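You operate a simulated robot arm through the tools that you are given. There is no shell and no other tool.

You run a simulated robot arm. Do the job below in one go: nothing can be reset, and whatever is moved stays where it is left.

Task
Free the console's stop button, reset and set the large window down at STAND.
Fine: it was stopped mid-way; UP till CLEAR before GO; keep the grip on.

Only the result counts: the job must be done as asked and must still hold three seconds after the hand-in. Knocking over, shifting, dropping, spilling or breaking anything else fails it.

Robot
A 6-joint arm with a three-finger gripper, fixed in place. Base frame: the origin is on the floor under the middle of its stand, x ahead of it, y to its left, z up. Lengths are in m, angles in degrees, forces in N, time in s.
It reaches about 1.213 m from its shoulder. Its first joint turns from -166.0 to 166.0 degrees. Payload 4.89 kg.
Tool frame: the origin (TCP) lies between the finger pads and is the grasp point; the fingertips stand 0.03 m ahead of it; z points along the fingers, y is the line along which they close. The gripper opens to 0.164 m; its body begins 0.125 m behind the TCP.
Orientation is told as [roll, pitch, yaw] about the base's x, y, z axes, in that order, counted from this pose: with the fingers straight down and closing along the base's y, the tool's x points along the base's -x, its y along +y and its z along -z.

Tools
- The arm moves only by the tool apply_moves. Its argument "targets" is a list of rows, each a list of 3 entries, a list of its own where there are three numbers: the gripper command, from -1 (fully open) to 1 (shut), values between in proportion, then the shift along the tool's x, y, z in m, then the turn, a rotation vector about the tool's x, y, z in degrees. In form: [[grip, [dx, dy, dz], [ax, ay, az]], ...]. A call has 1 to 20 rows; each row is the pose to reach, as a shift and turn from the pose commanded when the call began, along the tool's axes at that moment. Each row takes 0.2 s and may step no farther than 0.05 m and 8.6 degrees from the row before; otherwise, or with a gripper value out of range, the whole call is refused. A pose out of reach is approached as far as the arm can. The call stops where the force on the tool passes 70 N (or 10 N more than at its start, if that is more) or the arm is blocked; 0.2 s more then pass. The fingers move at their own pace (about 0.108 m/s each) and stop on an object; they squeeze with about 42 N. The grip force told is the motor's: it shows also when the fingers shut on nothing. Time passes only in rows, and 0.2 s behind the last, so rows that repeat a pose let the fingers close. It gives the time, the measured TCP pose, the force on the tool (base axes), the opening and the grip force at its end, in the units of the frame above (readings bear some noise), with the torque about the TCP (base axes, N m) and any sound that the robot's microphone picked up, and new pictures: "pictures" is both (left out), scene, wrist or none.
- Cameras (640 x 400 px; columns grow to the right, rows downward): "scene" is fixed at [0.0497, 0.6487, 1.7914]; the picture's right is [-0.60, -0.80, 0.00], its down [-0.35, 0.26, -0.90] and it looks along [0.72, -0.54, -0.44] (base axes); focal length 361 px, centre (320, 200). "wrist" rides on the gripper at [0.076, -0.002, -0.152] in the tool frame; the picture's right is [0.02, 1.00, 0.00], its down [-0.88, 0.02, -0.47] and it looks along [-0.47, 0.01, 0.88] (tool axes); focal length 247 px, centre (320, 200). There is no depth. A picture from a camera that has moved, and an enlarged one, comes with that camera's place and axes in the base frame and with its lens.
- raise_lower(by): moves the trunk up (or, below 0, down) by that many m; the arm rides with it, the base frame stays. It gives what a move gives, with no picture.
- zoom(camera, box): a new picture of the part [left, top, right, bottom] of that camera's present view, enlarged. No time passes.
- job_done(): hands the job in; it is judged then, once.

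Places have to be worked out from the pictures, the camera data and where the tool is seen. Open the gripper and draw the arm clear of the work before you hand the job in, unless the task says otherwise.

The tools are called after "Emit:" by a JSON object that holds its "method" and its "body". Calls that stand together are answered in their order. apply_moves: Moves the arm, as the interface text tells. Its arguments: {"type":"object","properties":{"targets":{"type":"array"},"pictures":{"type":"string","enum":["both","scene","wrist","none"]}},"required":["targets"]} The other tools are called the same way: raise_lower (by) moves the trunk up or down; zoom (camera, box) takes an enlarged picture of a part of a camera's view; job_done () hands the job in.

At the start:

```text
time: 0.0
tcp_pos: [0.5469, 0.2228, 1.4484]
ee_rot: [0.0, -0.1, 0.0]
force: [0.0, -0.1, 0.2]
ft_torque: [-0.01, 0.0, 0.04]
grip_width: 0.164
gripper_force: 0.1
trunk travel left (down, up): [-0.225, 0.165]
```

scene: 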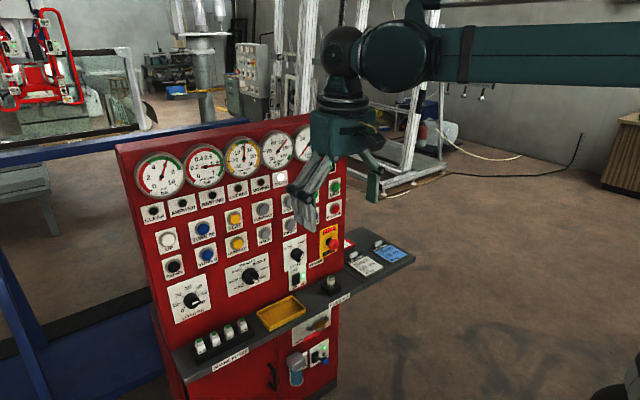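
wrist: 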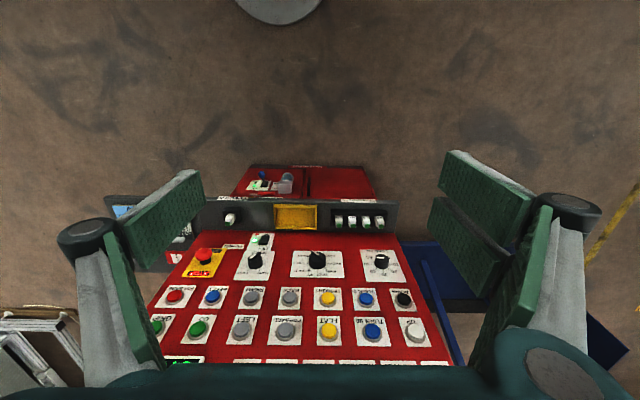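

I start by looking closely at the console and its labels, plus the lifting gear in the background, before moving anything.

Emit:
{"method": "zoom", "body": {"camera": "scene", "box": [120, 120, 280, 220]}}

Emit:
{"method": "zoom", "body": {"camera": "scene", "box": [220, 160, 380, 260]}}

Emit:
{"method": "zoom", "body": {"camera": "scene", "box": [140, 220, 300, 320]}}

Emit:
{"method": "zoom", "body": {"camera": "scene", "box": [260, 220, 420, 320]}}

Emit:
{"method": "zoom", "body": {"camera": "scene", "box": [240, 300, 400, 400]}}

Emit:
{"method": "zoom", "body": {"camera": "scene", "box": [0, 0, 240, 150]}}

Emit:
{"method": "zoom", "body": {"camera": "wrist", "box": [130, 220, 290, 370]}}

Emit:
{"method": "zoom", "body": {"camera": "wrist", "box": [280, 220, 440, 370]}}

```text
4.00 times, centred on (200, 170) of scene
camera zoom: at [0.0497, 0.6487, 1.7914], right [-0.6, -0.8, 0.0], down [-0.35, 0.26, -0.9], along [0.72, -0.54, -0.44], focal length 1446 px, centre (800, 320)
```

zoom: 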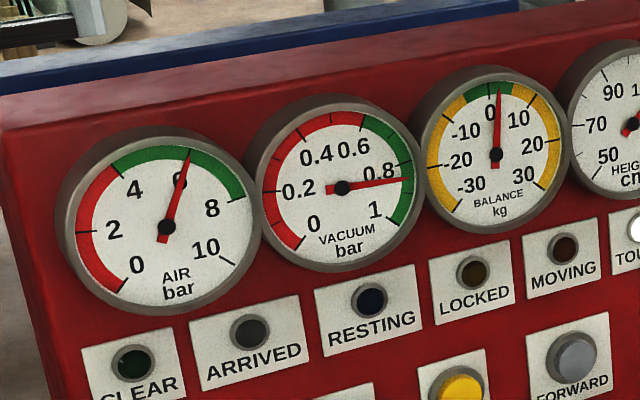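

```text
4.00 times, centred on (300, 210) of scene
camera zoom: at [0.0497, 0.6487, 1.7914], right [-0.6, -0.8, 0.0], down [-0.35, 0.26, -0.9], along [0.72, -0.54, -0.44], focal length 1446 px, centre (400, 160)
```

zoom: 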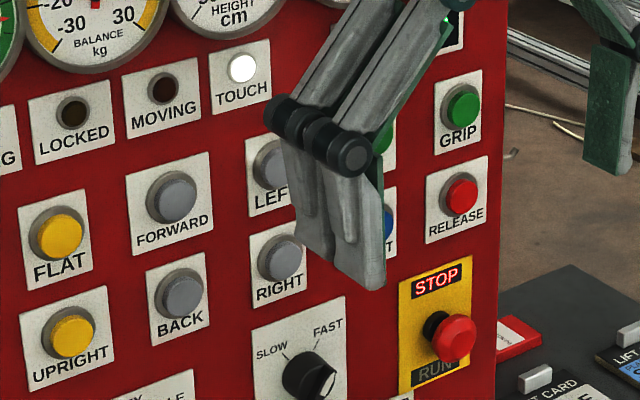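

```text
4.00 times, centred on (220, 270) of scene
camera zoom: at [0.0497, 0.6487, 1.7914], right [-0.6, -0.8, 0.0], down [-0.35, 0.26, -0.9], along [0.72, -0.54, -0.44], focal length 1446 px, centre (720, -80)
```

zoom: 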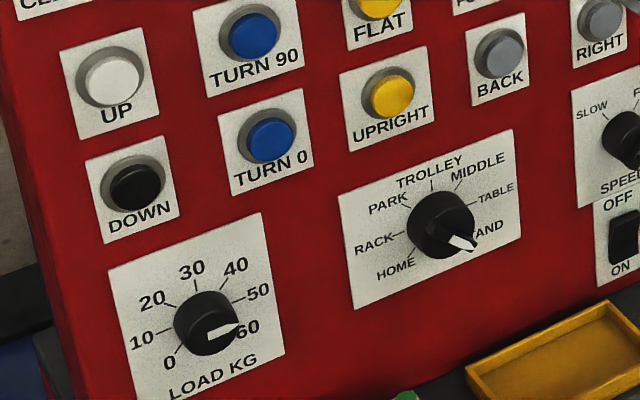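

```text
4.00 times, centred on (340, 270) of scene
camera zoom: at [0.0497, 0.6487, 1.7914], right [-0.6, -0.8, 0.0], down [-0.35, 0.26, -0.9], along [0.72, -0.54, -0.44], focal length 1446 px, centre (240, -80)
```

zoom: 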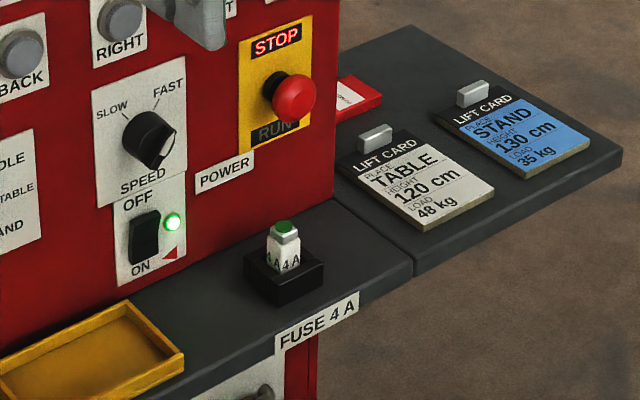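

```text
4.00 times, centred on (320, 350) of scene
camera zoom: at [0.0497, 0.6487, 1.7914], right [-0.6, -0.8, 0.0], down [-0.35, 0.26, -0.9], along [0.72, -0.54, -0.44], focal length 1446 px, centre (320, -400)
```

zoom: 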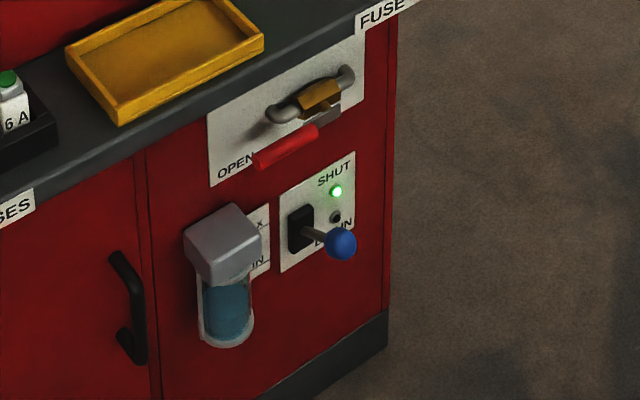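

```text
2.67 times, centred on (120, 75) of scene
camera zoom: at [0.0497, 0.6487, 1.7914], right [-0.6, -0.8, 0.0], down [-0.35, 0.26, -0.9], along [0.72, -0.54, -0.44], focal length 964 px, centre (853, 533)
```

zoom: 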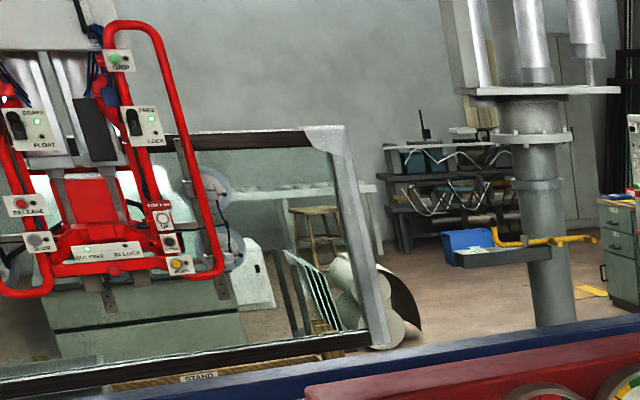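

```text
2.67 times, centred on (210, 295) of wrist
camera zoom: at [0.471, 0.2214, 1.6017], right [-0.02, 1.0, 0.0], down [0.88, 0.02, 0.47], along [0.47, 0.01, -0.88], focal length 659 px, centre (613, -53)
```

zoom: 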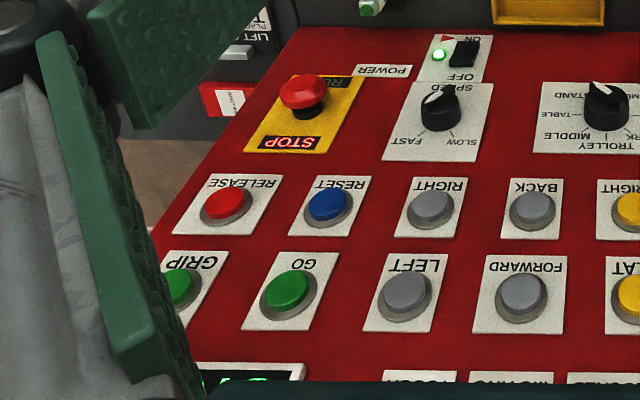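

```text
2.67 times, centred on (360, 295) of wrist
camera zoom: at [0.471, 0.2214, 1.6017], right [-0.02, 1.0, 0.0], down [0.88, 0.02, 0.47], along [0.47, 0.01, -0.88], focal length 659 px, centre (213, -53)
```

zoom: 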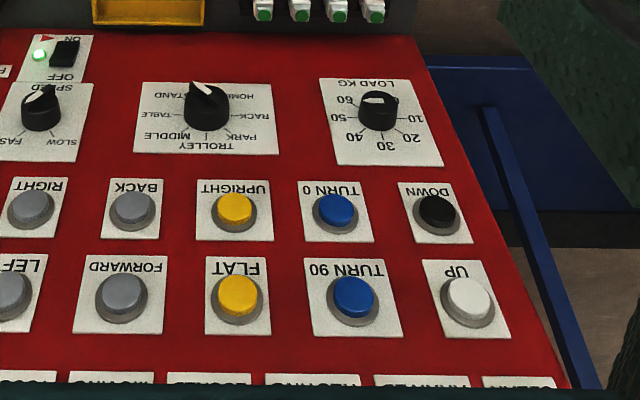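

The STOP mushroom is pressed (the red STOP legend is lit), and the selector seems to point at STAND. I want finer views of the gauges, knobs and window before moving.

Emit:
{"method": "zoom", "body": {"camera": "scene", "box": [220, 120, 320, 183]}}

Emit:
{"method": "zoom", "body": {"camera": "scene", "box": [210, 245, 330, 320]}}

Emit:
{"method": "zoom", "body": {"camera": "scene", "box": [0, 0, 100, 63]}}

Emit:
{"method": "zoom", "body": {"camera": "scene", "box": [0, 80, 160, 180]}}

Emit:
{"method": "zoom", "body": {"camera": "wrist", "box": [160, 230, 260, 293]}}

Emit:
{"method": "zoom", "body": {"camera": "wrist", "box": [270, 230, 420, 293]}}

Emit:
{"method": "zoom", "body": {"camera": "scene", "box": [140, 270, 260, 345]}}

Emit:
{"method": "zoom", "body": {"camera": "scene", "box": [300, 220, 360, 258]}}

```text
6.35 times, centred on (270, 152) of scene
camera zoom: at [0.0497, 0.6487, 1.7914], right [-0.6, -0.8, 0.0], down [-0.35, 0.26, -0.9], along [0.72, -0.54, -0.44], focal length 2294 px, centre (638, 508)
```

zoom: 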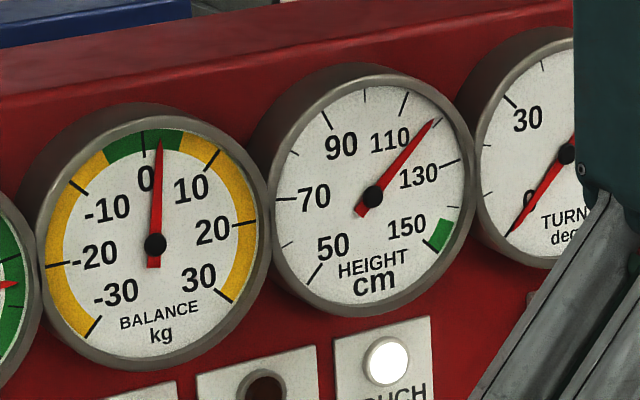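

```text
5.33 times, centred on (270, 282) of scene
camera zoom: at [0.0497, 0.6487, 1.7914], right [-0.6, -0.8, 0.0], down [-0.35, 0.26, -0.9], along [0.72, -0.54, -0.44], focal length 1927 px, centre (587, -240)
```

zoom: 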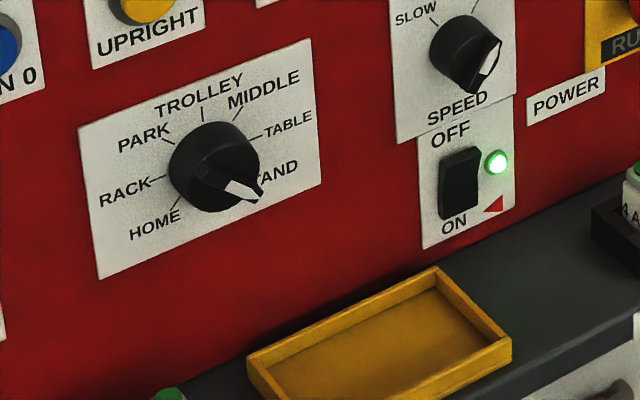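

```text
6.35 times, centred on (50, 32) of scene
camera zoom: at [0.0497, 0.6487, 1.7914], right [-0.6, -0.8, 0.0], down [-0.35, 0.26, -0.9], along [0.72, -0.54, -0.44], focal length 2294 px, centre (2034, 1270)
```

zoom: 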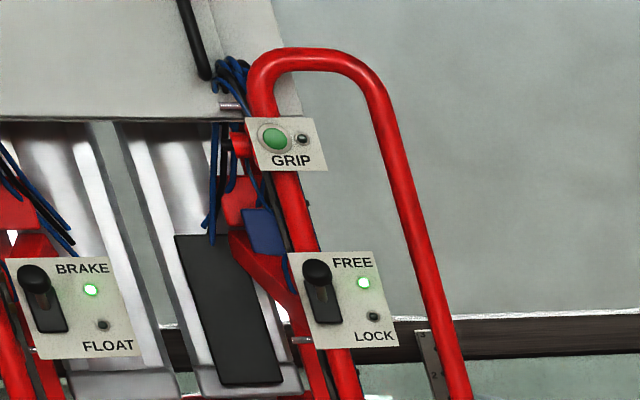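

```text
4.00 times, centred on (80, 130) of scene
camera zoom: at [0.0497, 0.6487, 1.7914], right [-0.6, -0.8, 0.0], down [-0.35, 0.26, -0.9], along [0.72, -0.54, -0.44], focal length 1446 px, centre (1280, 480)
```

zoom: 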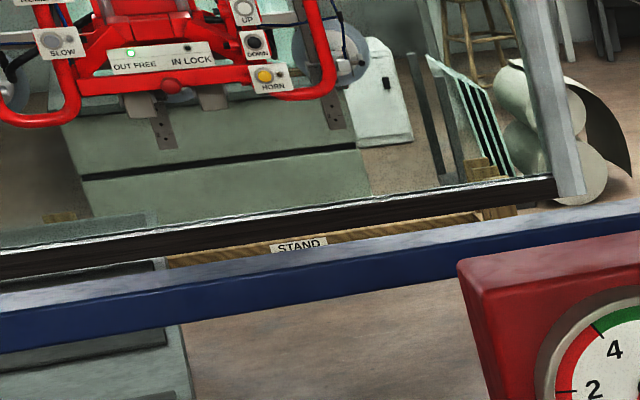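

```text
6.35 times, centred on (210, 262) of wrist
camera zoom: at [0.471, 0.2214, 1.6017], right [-0.02, 1.0, 0.0], down [0.88, 0.02, 0.47], along [0.47, 0.01, -0.88], focal length 1568 px, centre (1018, -190)
```

zoom: 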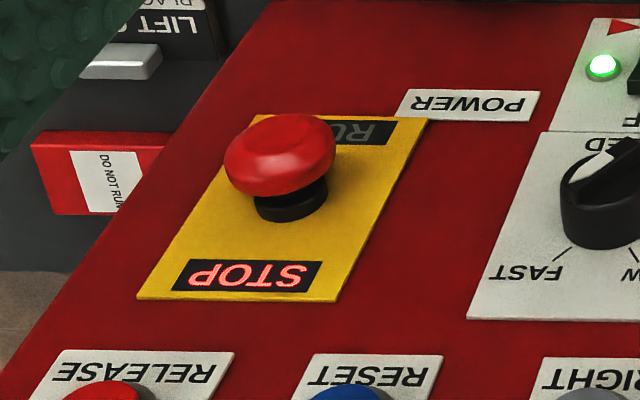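

```text
4.27 times, centred on (345, 262) of wrist
camera zoom: at [0.471, 0.2214, 1.6017], right [-0.02, 1.0, 0.0], down [0.88, 0.02, 0.47], along [0.47, 0.01, -0.88], focal length 1054 px, centre (213, -62)
```

zoom: 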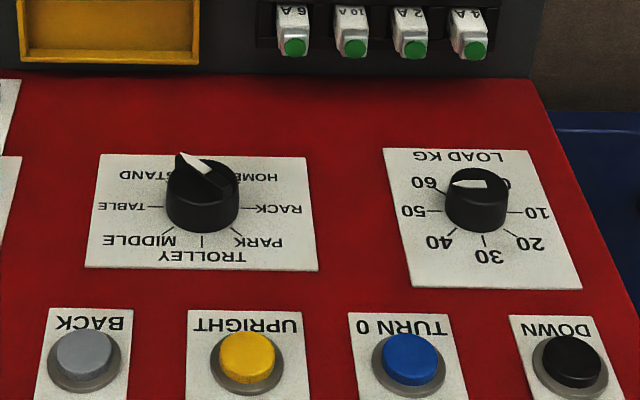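

```text
5.33 times, centred on (200, 308) of scene
camera zoom: at [0.0497, 0.6487, 1.7914], right [-0.6, -0.8, 0.0], down [-0.35, 0.26, -0.9], along [0.72, -0.54, -0.44], focal length 1927 px, centre (960, -373)
```

zoom: 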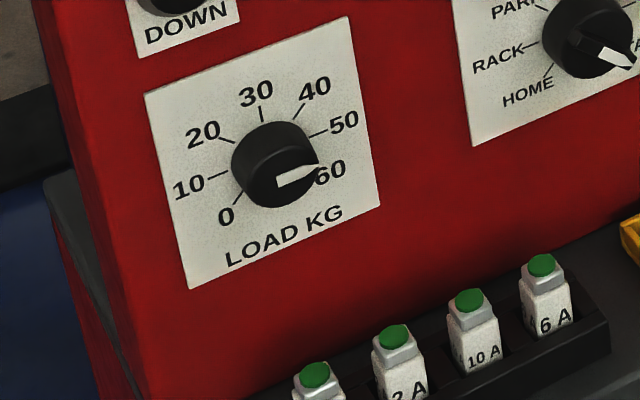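

```text
10.53 times, centred on (330, 239) of scene
camera zoom: at [0.0497, 0.6487, 1.7914], right [-0.6, -0.8, 0.0], down [-0.35, 0.26, -0.9], along [0.72, -0.54, -0.44], focal length 3804 px, centre (215, -210)
```

zoom: 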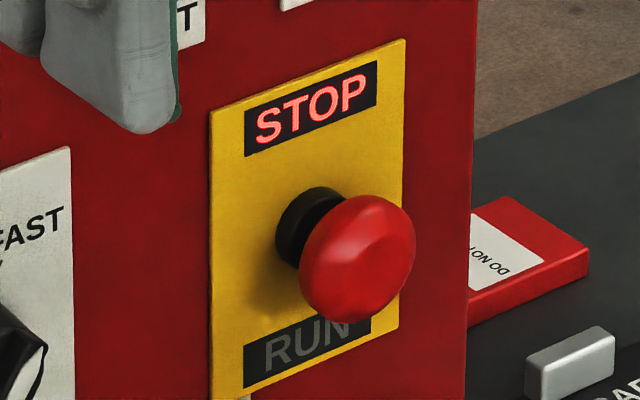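

The panel is nearly vertical, facing the robot, at about x≈1.03; UP triangulates near (1.03, 0.465, 1.23), with columns about 0.104 m apart and rows about 0.09 m. I check the fingers' shape, the red "DO NOT RUN" card and the cards on the shelf before closing up to it.

Emit:
{"method": "zoom", "body": {"camera": "wrist", "box": [60, 140, 220, 400]}}

Emit:
{"method": "zoom", "body": {"camera": "wrist", "box": [400, 130, 640, 400]}}

Emit:
{"method": "zoom", "body": {"camera": "scene", "box": [335, 225, 435, 288]}}

Emit:
{"method": "zoom", "body": {"camera": "scene", "box": [270, 120, 400, 210]}}

```text
1.54 times, centred on (140, 270) of wrist
camera zoom: at [0.471, 0.2214, 1.6017], right [-0.02, 1.0, 0.0], down [0.88, 0.02, 0.47], along [0.47, 0.01, -0.88], focal length 380 px, centre (597, 92)
```

zoom: 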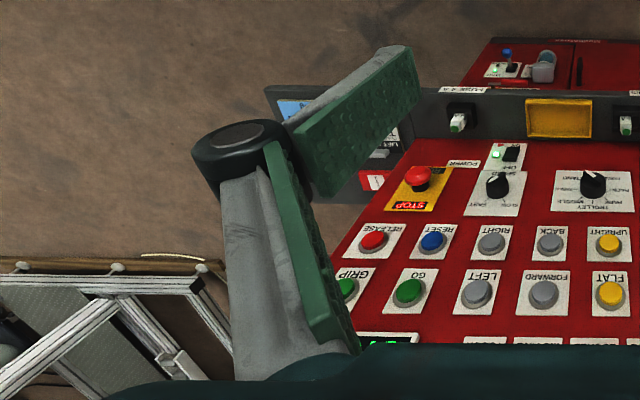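

```text
1.48 times, centred on (520, 265) of wrist
camera zoom: at [0.471, 0.2214, 1.6017], right [-0.02, 1.0, 0.0], down [0.88, 0.02, 0.47], along [0.47, 0.01, -0.88], focal length 366 px, centre (24, 104)
```

zoom: 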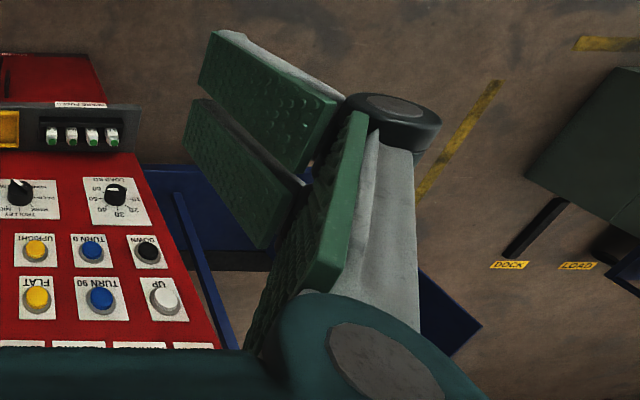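

```text
6.35 times, centred on (385, 256) of scene
camera zoom: at [0.0497, 0.6487, 1.7914], right [-0.6, -0.8, 0.0], down [-0.35, 0.26, -0.9], along [0.72, -0.54, -0.44], focal length 2294 px, centre (-93, -159)
```

zoom: 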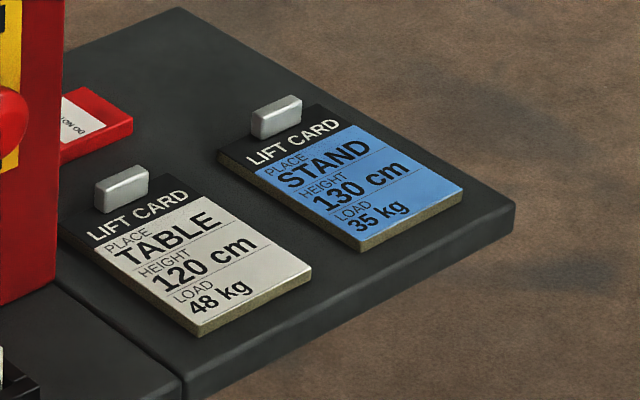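

```text
4.44 times, centred on (335, 165) of scene
camera zoom: at [0.0497, 0.6487, 1.7914], right [-0.6, -0.8, 0.0], down [-0.35, 0.26, -0.9], along [0.72, -0.54, -0.44], focal length 1606 px, centre (253, 356)
```

zoom: 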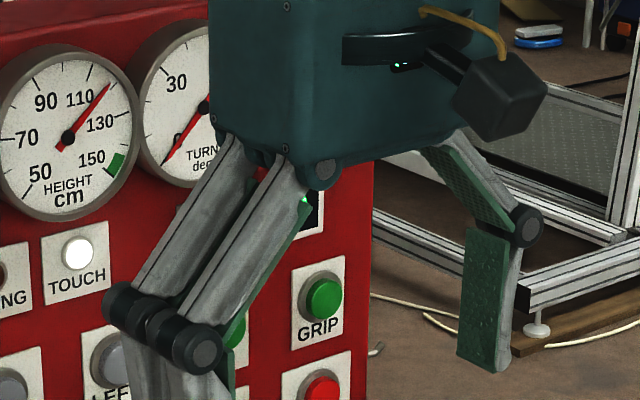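

The gripper has two fingers on +y and a thumb on −y. I'll bring the tool forward to about (0.75, 0.22, 1.30) while pitching it to point at the panel (about 84°), staying well clear of it.

Emit:
{"method": "apply_moves", "body": {"targets": [[-1, [-0.02, 0, 0.015], [0, -8.4, 0]], [-1, [-0.04, 0, 0.03], [0, -16.8, 0]], [-1, [-0.06, 0, 0.045], [0, -25.2, 0]], [-1, [-0.08, 0, 0.06], [0, -33.6, 0]], [-1, [-0.1, 0, 0.075], [0, -42, 0]], [-1, [-0.12, 0, 0.09], [0, -50.4, 0]], [-1, [-0.14, 0, 0.105], [0, -58.8, 0]], [-1, [-0.16, 0, 0.12], [0, -67.2, 0]], [-1, [-0.18, 0, 0.135], [0, -75.6, 0]], [-1, [-0.2, 0, 0.15], [0, -84, 0]]], "pictures": "both"}}

```text
time: 2.2
tcp_pos: [0.7445, 0.2235, 1.2998]
ee_rot: [0.2, -84.1, -0.3]
force: [-1.7, -0.9, 0.6]
ft_torque: [0.02, 0.1, 0.12]
grip_width: 0.164
gripper_force: 0.1
trunk travel left (down, up): [-0.225, 0.165]
camera wrist: at [0.5858, 0.221, 1.2404], right [0.0, 1.0, -0.02], down [-0.38, 0.02, 0.92], along [0.92, 0.01, 0.38], focal length 247 px, centre (320, 200)
```

scene: 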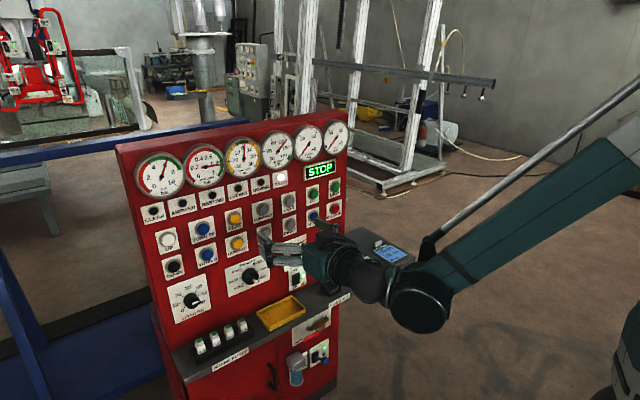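
wrist: 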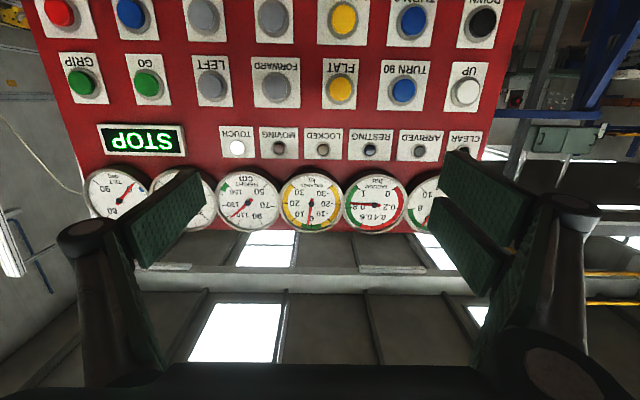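

The tool now points at the panel, and a text display reading "STOP" has come into view. I zoom in for the gauges and lamps from both cameras.

Emit:
{"method": "zoom", "body": {"camera": "scene", "box": [230, 115, 360, 196]}}

Emit:
{"method": "zoom", "body": {"camera": "scene", "box": [120, 140, 280, 240]}}

Emit:
{"method": "zoom", "body": {"camera": "wrist", "box": [50, 0, 290, 150]}}

Emit:
{"method": "zoom", "body": {"camera": "wrist", "box": [290, 0, 530, 150]}}

Emit:
{"method": "zoom", "body": {"camera": "wrist", "box": [80, 110, 300, 248]}}

Emit:
{"method": "zoom", "body": {"camera": "scene", "box": [140, 0, 340, 125]}}

```text
4.92 times, centred on (295, 156) of scene
camera zoom: at [0.0497, 0.6487, 1.7914], right [-0.6, -0.8, 0.0], down [-0.35, 0.26, -0.9], along [0.72, -0.54, -0.44], focal length 1779 px, centre (443, 419)
```

zoom: 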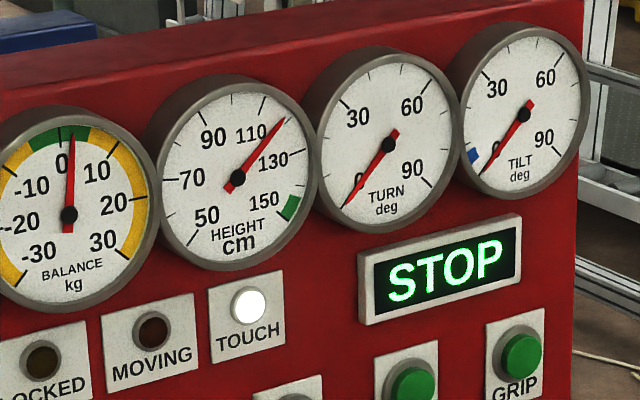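

```text
4.00 times, centred on (200, 190) of scene
camera zoom: at [0.0497, 0.6487, 1.7914], right [-0.6, -0.8, 0.0], down [-0.35, 0.26, -0.9], along [0.72, -0.54, -0.44], focal length 1446 px, centre (800, 240)
```

zoom: 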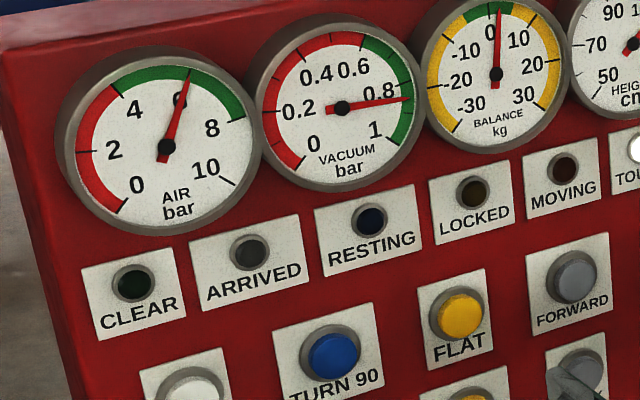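

```text
2.67 times, centred on (170, 75) of wrist
camera zoom: at [0.5858, 0.221, 1.2404], right [0.0, 1.0, -0.02], down [-0.38, 0.02, 0.92], along [0.92, 0.01, 0.38], focal length 659 px, centre (720, 533)
```

zoom: 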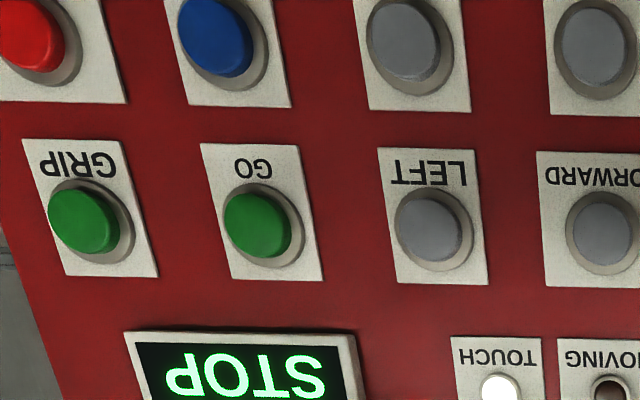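

```text
2.67 times, centred on (410, 75) of wrist
camera zoom: at [0.5858, 0.221, 1.2404], right [0.0, 1.0, -0.02], down [-0.38, 0.02, 0.92], along [0.92, 0.01, 0.38], focal length 659 px, centre (80, 533)
```

zoom: 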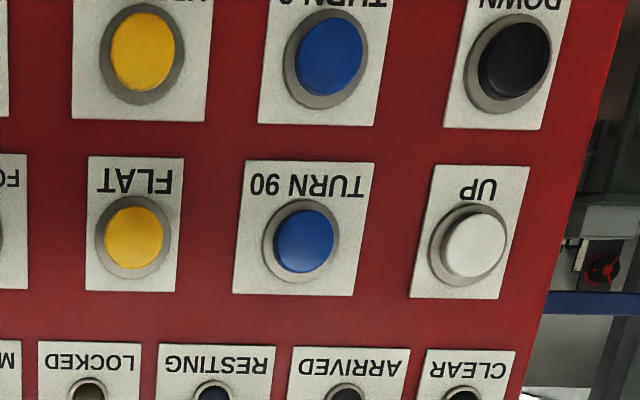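

```text
2.90 times, centred on (190, 179) of wrist
camera zoom: at [0.5858, 0.221, 1.2404], right [0.0, 1.0, -0.02], down [-0.38, 0.02, 0.92], along [0.92, 0.01, 0.38], focal length 716 px, centre (697, 261)
```

zoom: 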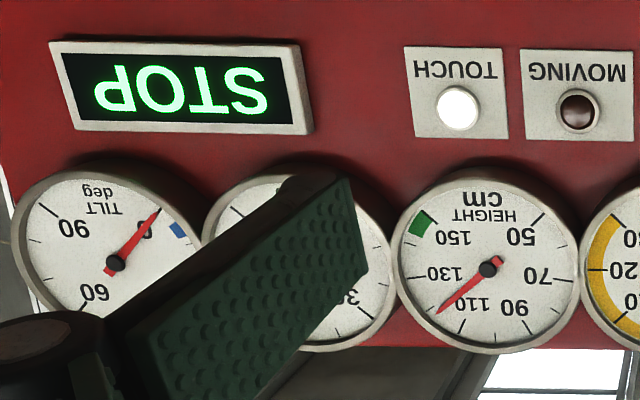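

```text
3.20 times, centred on (240, 62) of scene
camera zoom: at [0.0497, 0.6487, 1.7914], right [-0.6, -0.8, 0.0], down [-0.35, 0.26, -0.9], along [0.72, -0.54, -0.44], focal length 1156 px, centre (576, 640)
```

zoom: 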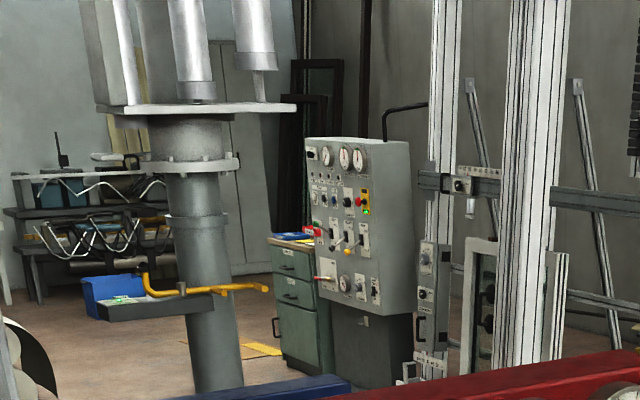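

Display shows STOP; height needle ≈118 cm with the green zone near 150+, balance near 0, tilt and turn at 0. I estimate the mushroom cap near (0.95, −0.117, 1.03), so I move to a viewing pose at about (0.80, −0.117, 1.04) with the fingers at about 0.10 m opening.

Emit:
{"method": "apply_moves", "body": {"targets": [[-0.22, [0.0253, -0.034, 0.0082], [0, 0, 0]], [-0.22, [0.0506, -0.068, 0.0164], [0, 0, 0]], [-0.22, [0.0759, -0.102, 0.0246], [0, 0, 0]], [-0.22, [0.1012, -0.136, 0.0328], [0, 0, 0]], [-0.22, [0.1265, -0.17, 0.041], [0, 0, 0]], [-0.22, [0.1518, -0.204, 0.0492], [0, 0, 0]], [-0.22, [0.1771, -0.238, 0.0574], [0, 0, 0]], [-0.22, [0.2024, -0.272, 0.0656], [0, 0, 0]], [-0.22, [0.2277, -0.306, 0.0738], [0, 0, 0]], [-0.22, [0.2529, -0.34, 0.0819], [0, 0, 0]]], "pictures": "both"}}

```text
time: 4.4
tcp_pos: [0.8489, -0.1263, 1.1168]
ee_rot: [-0.8, -83.6, 0.9]
force: [-1.1, 1.5, 1.0]
ft_torque: [-0.05, 0.08, -0.2]
grip_width: 0.0998
gripper_force: 0.0
out of reach, approached as far as the arm can: row 6, 7, 8, 9, 10
trunk travel left (down, up): [-0.225, 0.165]
camera wrist: at [0.6885, -0.1279, 1.058], right [0.0, 1.0, -0.02], down [-0.37, 0.02, 0.93], along [0.93, 0.01, 0.37], focal length 247 px, centre (320, 200)
```

scene: 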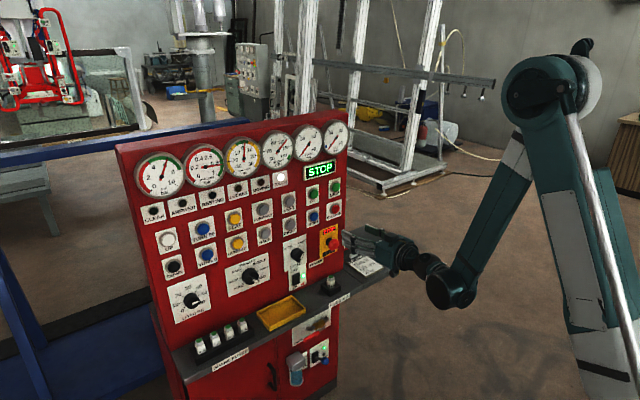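
wrist: 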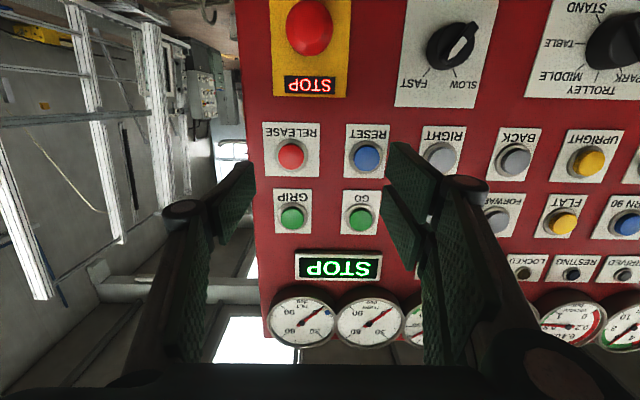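

The arm could not fold that low at x=0.80; it stopped at (0.849, −0.126, 1.117). Lowering the trunk should give the wrist room, and I see the mushroom straight ahead and below (z≈1.0), so I lower it 0.10 m – the tips (x≈0.88) stay well clear of the cap (x≈0.95).

Emit:
{"method": "raise_lower", "body": {"by": -0.1}}

```text
time: 5.7
tcp_pos: [0.8486, -0.1271, 1.0159]
ee_rot: [0.1, -83.7, 0.0]
force: [-0.2, 0.9, 0.5]
ft_torque: [0.01, -0.02, 0.01]
grip_width: 0.1002
gripper_force: 0.1
trunk travel left (down, up): [-0.125, 0.265]
```

TCP is now at (0.849, −0.127, 1.016). I send a null move to learn which commanded pose the next shifts count from, and get new pictures.

Emit:
{"method": "apply_moves", "body": {"targets": [[-0.22, [0, 0, 0], [0, 0, 0]]], "pictures": "both"}}

```text
time: 6.1
tcp_pos: [0.8477, -0.1274, 1.0163]
ee_rot: [0.0, -83.5, 0.0]
force: [0.2, -1.0, 0.7]
ft_torque: [0.0, 0.02, -0.01]
grip_width: 0.0999
gripper_force: 0.1
trunk travel left (down, up): [-0.125, 0.265]
camera wrist: at [0.6887, -0.1285, 0.9579], right [0.0, 1.0, -0.02], down [-0.37, 0.02, 0.93], along [0.93, 0.01, 0.37], focal length 247 px, centre (320, 200)
```

scene: 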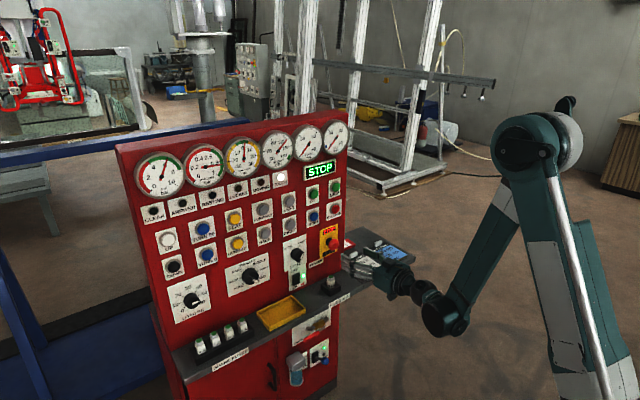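
wrist: 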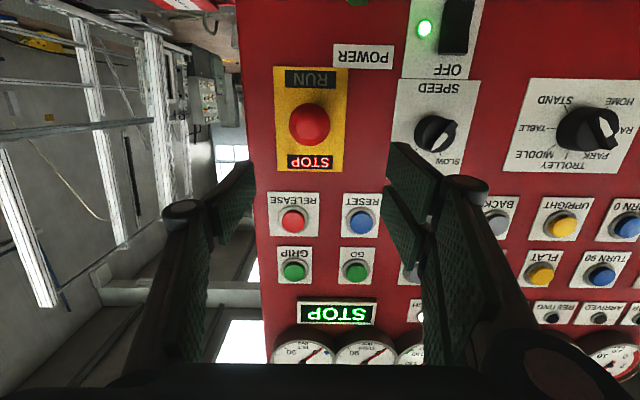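

The null move confirms shifts count from the actual pose. Triangulating across the views, the panel is essentially vertical at x≈1.043, the mushroom cap is at about (1.00, −0.139, 0.983), RESET (1.033, −0.064, 1.129), GO (1.031, −0.063, 1.224), UP (1.03, 0.465, 1.225). I level the tool to the panel normal and go to a pre-grasp at x=0.92.

Emit:
{"method": "apply_moves", "body": {"targets": [[-0.22, [0.0123, -0.006, 0.0376], [0, -3.25, 0]], [-0.22, [0.0246, -0.012, 0.0752], [0, -6.5, 0]], [-0.22, [0.0246, -0.012, 0.0752], [0, -6.5, 0]]], "pictures": "both"}}

```text
time: 6.9
tcp_pos: [0.9264, -0.1389, 0.992]
ee_rot: [-9.6, -90.0, 9.7]
force: [-0.9, -0.6, 0.2]
ft_torque: [0.0, 0.04, 0.0]
grip_width: 0.0998
gripper_force: 0.0
out of reach, approached as far as the arm can: row 1, 2, 3
trunk travel left (down, up): [-0.125, 0.265]
camera wrist: at [0.7747, -0.1401, 0.9164], right [0.0, 1.0, -0.02], down [-0.47, 0.02, 0.88], along [0.88, 0.01, 0.47], focal length 247 px, centre (320, 200)
```

scene: 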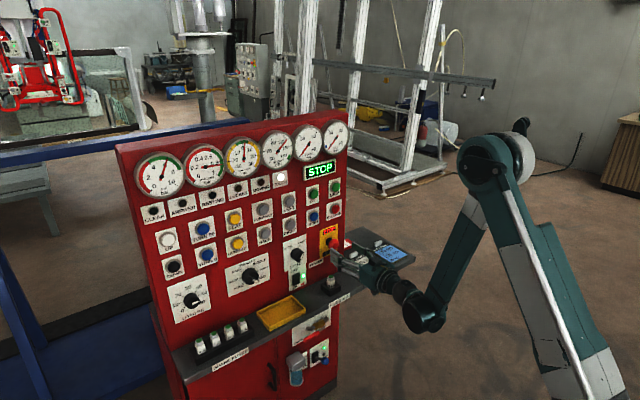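
wrist: 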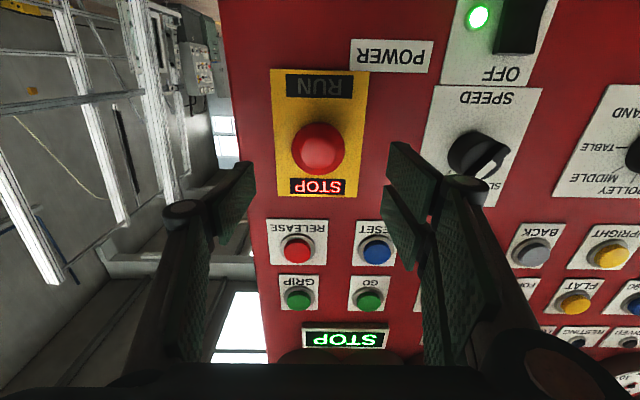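

Now level with the normal; the cap projects to z≈0.982, y≈−0.139, and I'm held 1 cm too high by the arm's fold limit. I lower the trunk another 0.04 m for margin (tips at x≈0.956 remain short of the cap).

Emit:
{"method": "raise_lower", "body": {"by": -0.04}}

```text
time: 7.8
tcp_pos: [0.9271, -0.1383, 0.9517]
ee_rot: [8.5, -89.9, -8.4]
force: [0.4, -0.1, -0.4]
ft_torque: [0.02, 0.03, 0.01]
grip_width: 0.0999
gripper_force: 0.1
trunk travel left (down, up): [-0.085, 0.305]
```

I raise the tool 0.03 m to align with the cap's axis and advance to x≈0.965, then check the picture before closing.

Emit:
{"method": "apply_moves", "body": {"targets": [[-0.22, [-0.03, -0.001, 0], [0, 0, 0]], [-0.22, [-0.03, -0.001, 0.02], [0, 0, 0]], [-0.22, [-0.03, -0.001, 0.035], [0, 0, 0]], [-0.22, [-0.03, -0.001, 0.035], [0, 0, 0]]], "pictures": "both"}}

Emit:
{"method": "zoom", "body": {"camera": "wrist", "box": [200, 60, 440, 210]}}

Emit:
{"method": "zoom", "body": {"camera": "scene", "box": [290, 205, 410, 280]}}

```text
time: 8.8
tcp_pos: [0.9633, -0.1397, 0.9816]
ee_rot: [7.7, -90.0, -7.5]
force: [0.6, 0.9, -0.2]
ft_torque: [-0.01, -0.04, -0.03]
grip_width: 0.0999
gripper_force: 0.0
trunk travel left (down, up): [-0.085, 0.305]
camera wrist: at [0.8104, -0.1417, 0.9053], right [0.0, 1.0, -0.02], down [-0.47, 0.02, 0.88], along [0.88, 0.01, 0.47], focal length 247 px, centre (320, 200)
```

scene: 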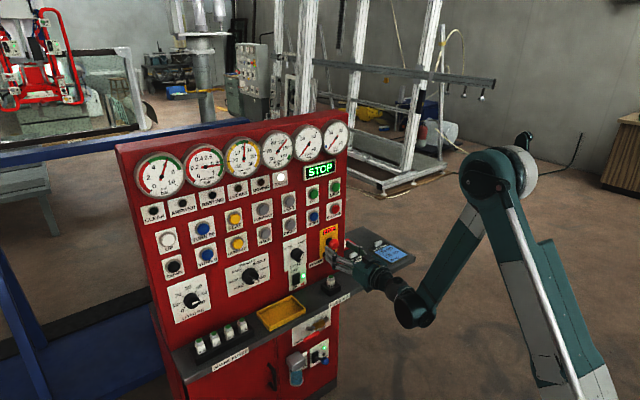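
wrist: 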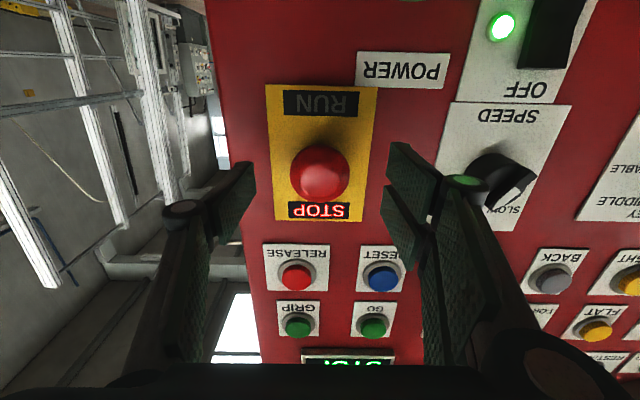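

```text
2.67 times, centred on (320, 135) of wrist
camera zoom: at [0.8104, -0.1417, 0.9053], right [0.0, 1.0, -0.02], down [-0.47, 0.02, 0.88], along [0.88, 0.01, 0.47], focal length 659 px, centre (320, 373)
```

zoom: 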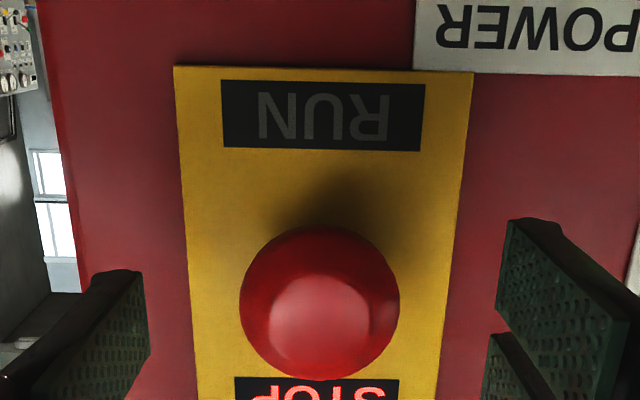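

```text
5.33 times, centred on (350, 242) of scene
camera zoom: at [0.0497, 0.6487, 1.7914], right [-0.6, -0.8, 0.0], down [-0.35, 0.26, -0.9], along [0.72, -0.54, -0.44], focal length 1927 px, centre (160, -27)
```

zoom: 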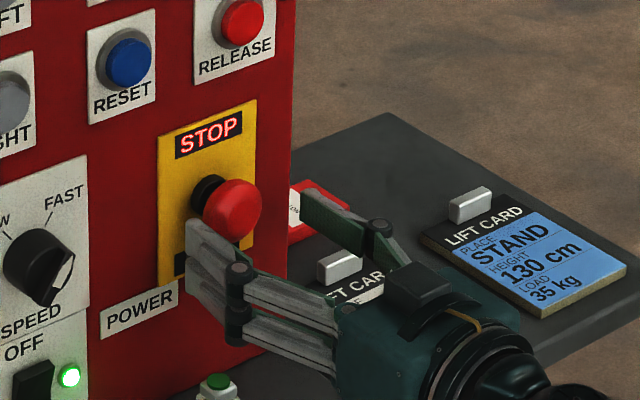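

The cap sits on the tool axis at x≈1.0. I advance to TCP x≈0.996 (tips ≈1.026, plate at ≈1.042) and close on the cap.

Emit:
{"method": "apply_moves", "body": {"targets": [[-0.22, [0, 0, 0.017], [0, 0, 0]], [-0.22, [0, 0, 0.033], [0, 0, 0]], [-0.22, [0, 0, 0.033], [0, 0, 0]], [0.2, [0, 0, 0.033], [0, 0, 0]], [1, [0, 0, 0.033], [0, 0, 0]], [1, [0, 0, 0.033], [0, 0, 0]], [1, [0, 0, 0.033], [0, 0, 0]]], "pictures": "both"}}

Emit:
{"method": "zoom", "body": {"camera": "wrist", "box": [200, 80, 440, 230]}}

Emit:
{"method": "zoom", "body": {"camera": "scene", "box": [290, 205, 410, 280]}}

```text
time: 10.4
tcp_pos: [0.9976, -0.1401, 0.9823]
ee_rot: [52.2, -89.9, -52.1]
force: [1.6, -12.1, 2.7]
ft_torque: [0.16, -0.03, -0.3]
grip_width: 0.05
gripper_force: 45.3
trunk travel left (down, up): [-0.085, 0.305]
camera wrist: at [0.8444, -0.1417, 0.9069], right [0.0, 1.0, -0.02], down [-0.47, 0.02, 0.88], along [0.88, 0.01, 0.47], focal length 247 px, centre (320, 200)
```

scene: 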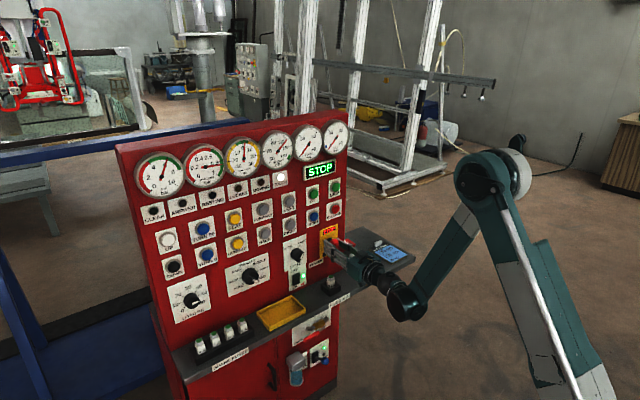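
wrist: 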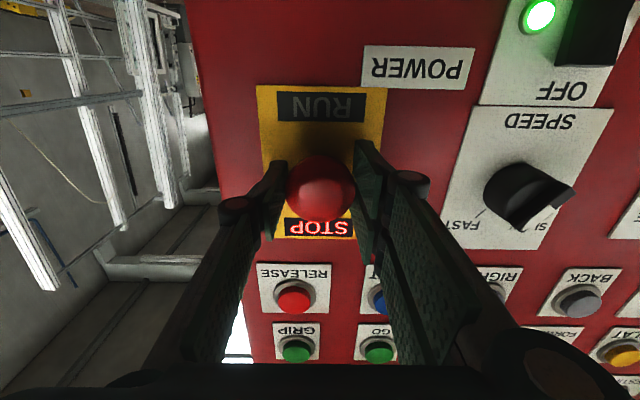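

```text
2.67 times, centred on (320, 155) of wrist
camera zoom: at [0.8444, -0.1417, 0.9069], right [0.0, 1.0, -0.02], down [-0.47, 0.02, 0.88], along [0.88, 0.01, 0.47], focal length 659 px, centre (320, 320)
```

zoom: 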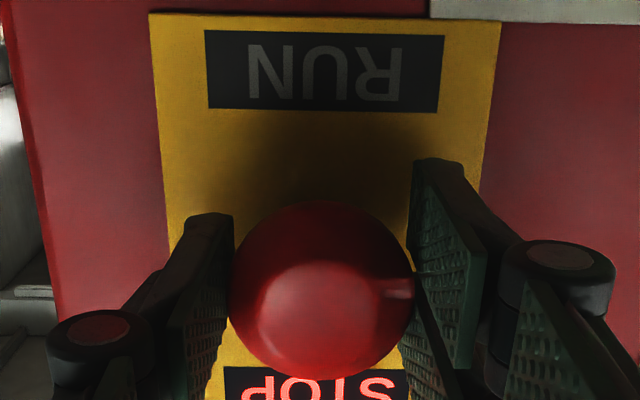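

```text
5.33 times, centred on (350, 242) of scene
camera zoom: at [0.0497, 0.6487, 1.7914], right [-0.6, -0.8, 0.0], down [-0.35, 0.26, -0.9], along [0.72, -0.54, -0.44], focal length 1927 px, centre (160, -27)
```

zoom: 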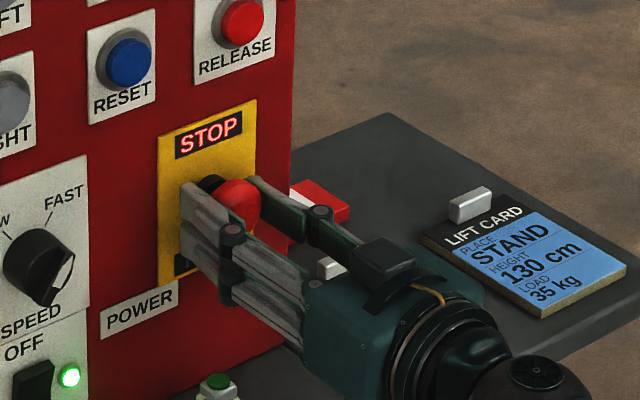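

The cap is held firmly (0.05 m, 45 N). It bears no twist arrows, so I first try a gentle straight pull of 10 mm and watch the force and the legend.

Emit:
{"method": "apply_moves", "body": {"targets": [[1, [0, 0, -0.004], [0, 0, 0]], [1, [0, 0, -0.008], [0, 0, 0]], [1, [0, 0, -0.01], [0, 0, 0]], [1, [0, 0, -0.01], [0, 0, 0]]], "pictures": "both"}}

Emit:
{"method": "zoom", "body": {"camera": "wrist", "box": [200, 80, 440, 230]}}

Emit:
{"method": "zoom", "body": {"camera": "scene", "box": [270, 145, 390, 270]}}

```text
time: 11.4
tcp_pos: [0.986, -0.1402, 0.982]
ee_rot: [72.3, -89.9, -72.2]
force: [-5.9, -20.4, 6.1]
ft_torque: [0.22, -0.13, -0.4]
grip_width: 0.05
gripper_force: 45.5
trunk travel left (down, up): [-0.085, 0.305]
heard: click
camera wrist: at [0.8334, -0.1417, 0.9069], right [0.0, 1.0, -0.02], down [-0.47, 0.02, 0.88], along [0.88, 0.01, 0.47], focal length 247 px, centre (320, 200)
```

scene: 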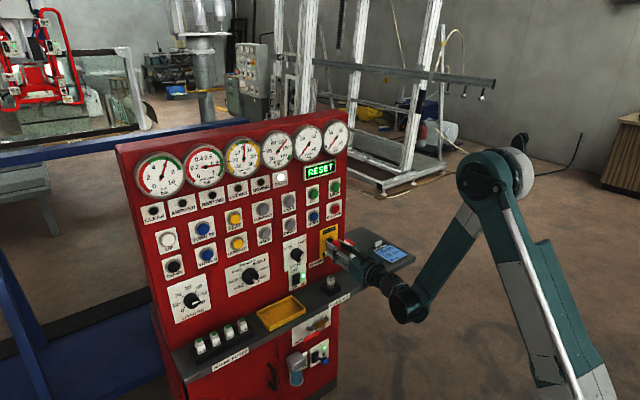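
wrist: 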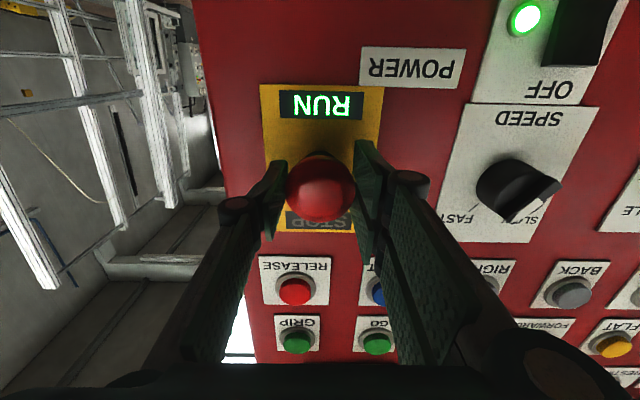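

```text
2.67 times, centred on (320, 155) of wrist
camera zoom: at [0.8334, -0.1417, 0.9069], right [0.0, 1.0, -0.02], down [-0.47, 0.02, 0.88], along [0.88, 0.01, 0.47], focal length 659 px, centre (320, 320)
```

zoom: 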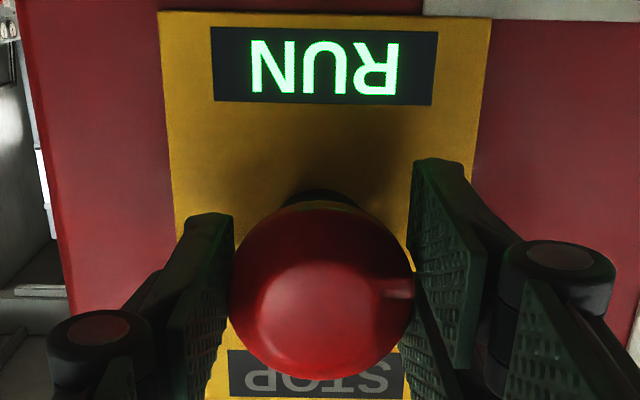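

```text
3.20 times, centred on (330, 208) of scene
camera zoom: at [0.0497, 0.6487, 1.7914], right [-0.6, -0.8, 0.0], down [-0.35, 0.26, -0.9], along [0.72, -0.54, -0.44], focal length 1156 px, centre (288, 176)
```

zoom: 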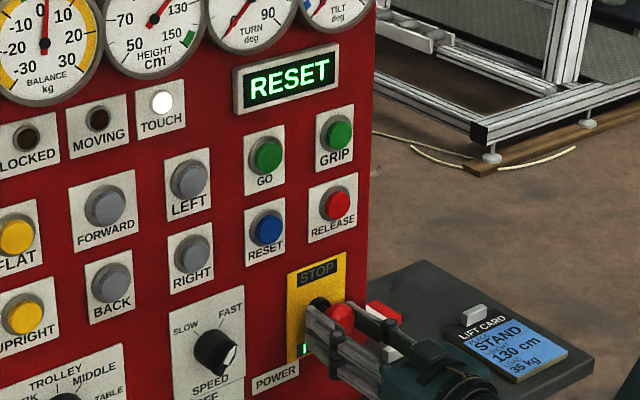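

A click: RUN is lit and the display now says RESET. I open in place to 0.10 m and back straight out about 0.09 m.

Emit:
{"method": "apply_moves", "body": {"targets": [[-0.22, [0, 0, 0], [0, 0, 0]], [-0.22, [0, 0, 0], [0, 0, 0]], [-0.22, [0, 0, 0], [0, 0, 0]], [-0.22, [0, 0, -0.02], [0, 0, 0]], [-0.22, [0, 0, -0.05], [0, 0, 0]], [-0.22, [0, 0, -0.08], [0, 0, 0]]], "pictures": "both"}}

```text
time: 12.8
tcp_pos: [0.9048, -0.14, 0.9813]
ee_rot: [1.4, -89.9, -1.4]
force: [1.1, -0.7, -0.7]
ft_torque: [-0.05, -0.1, 0.02]
grip_width: 0.1001
gripper_force: 0.0
trunk travel left (down, up): [-0.085, 0.305]
camera wrist: at [0.7534, -0.1415, 0.9056], right [0.0, 1.0, -0.02], down [-0.47, 0.02, 0.88], along [0.88, 0.01, 0.47], focal length 247 px, centre (320, 200)
```

scene: 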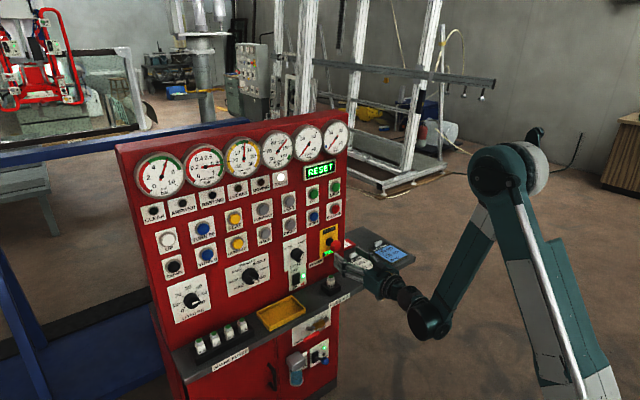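
wrist: 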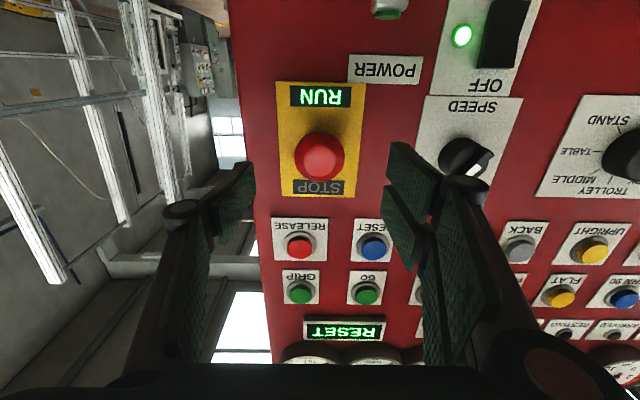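

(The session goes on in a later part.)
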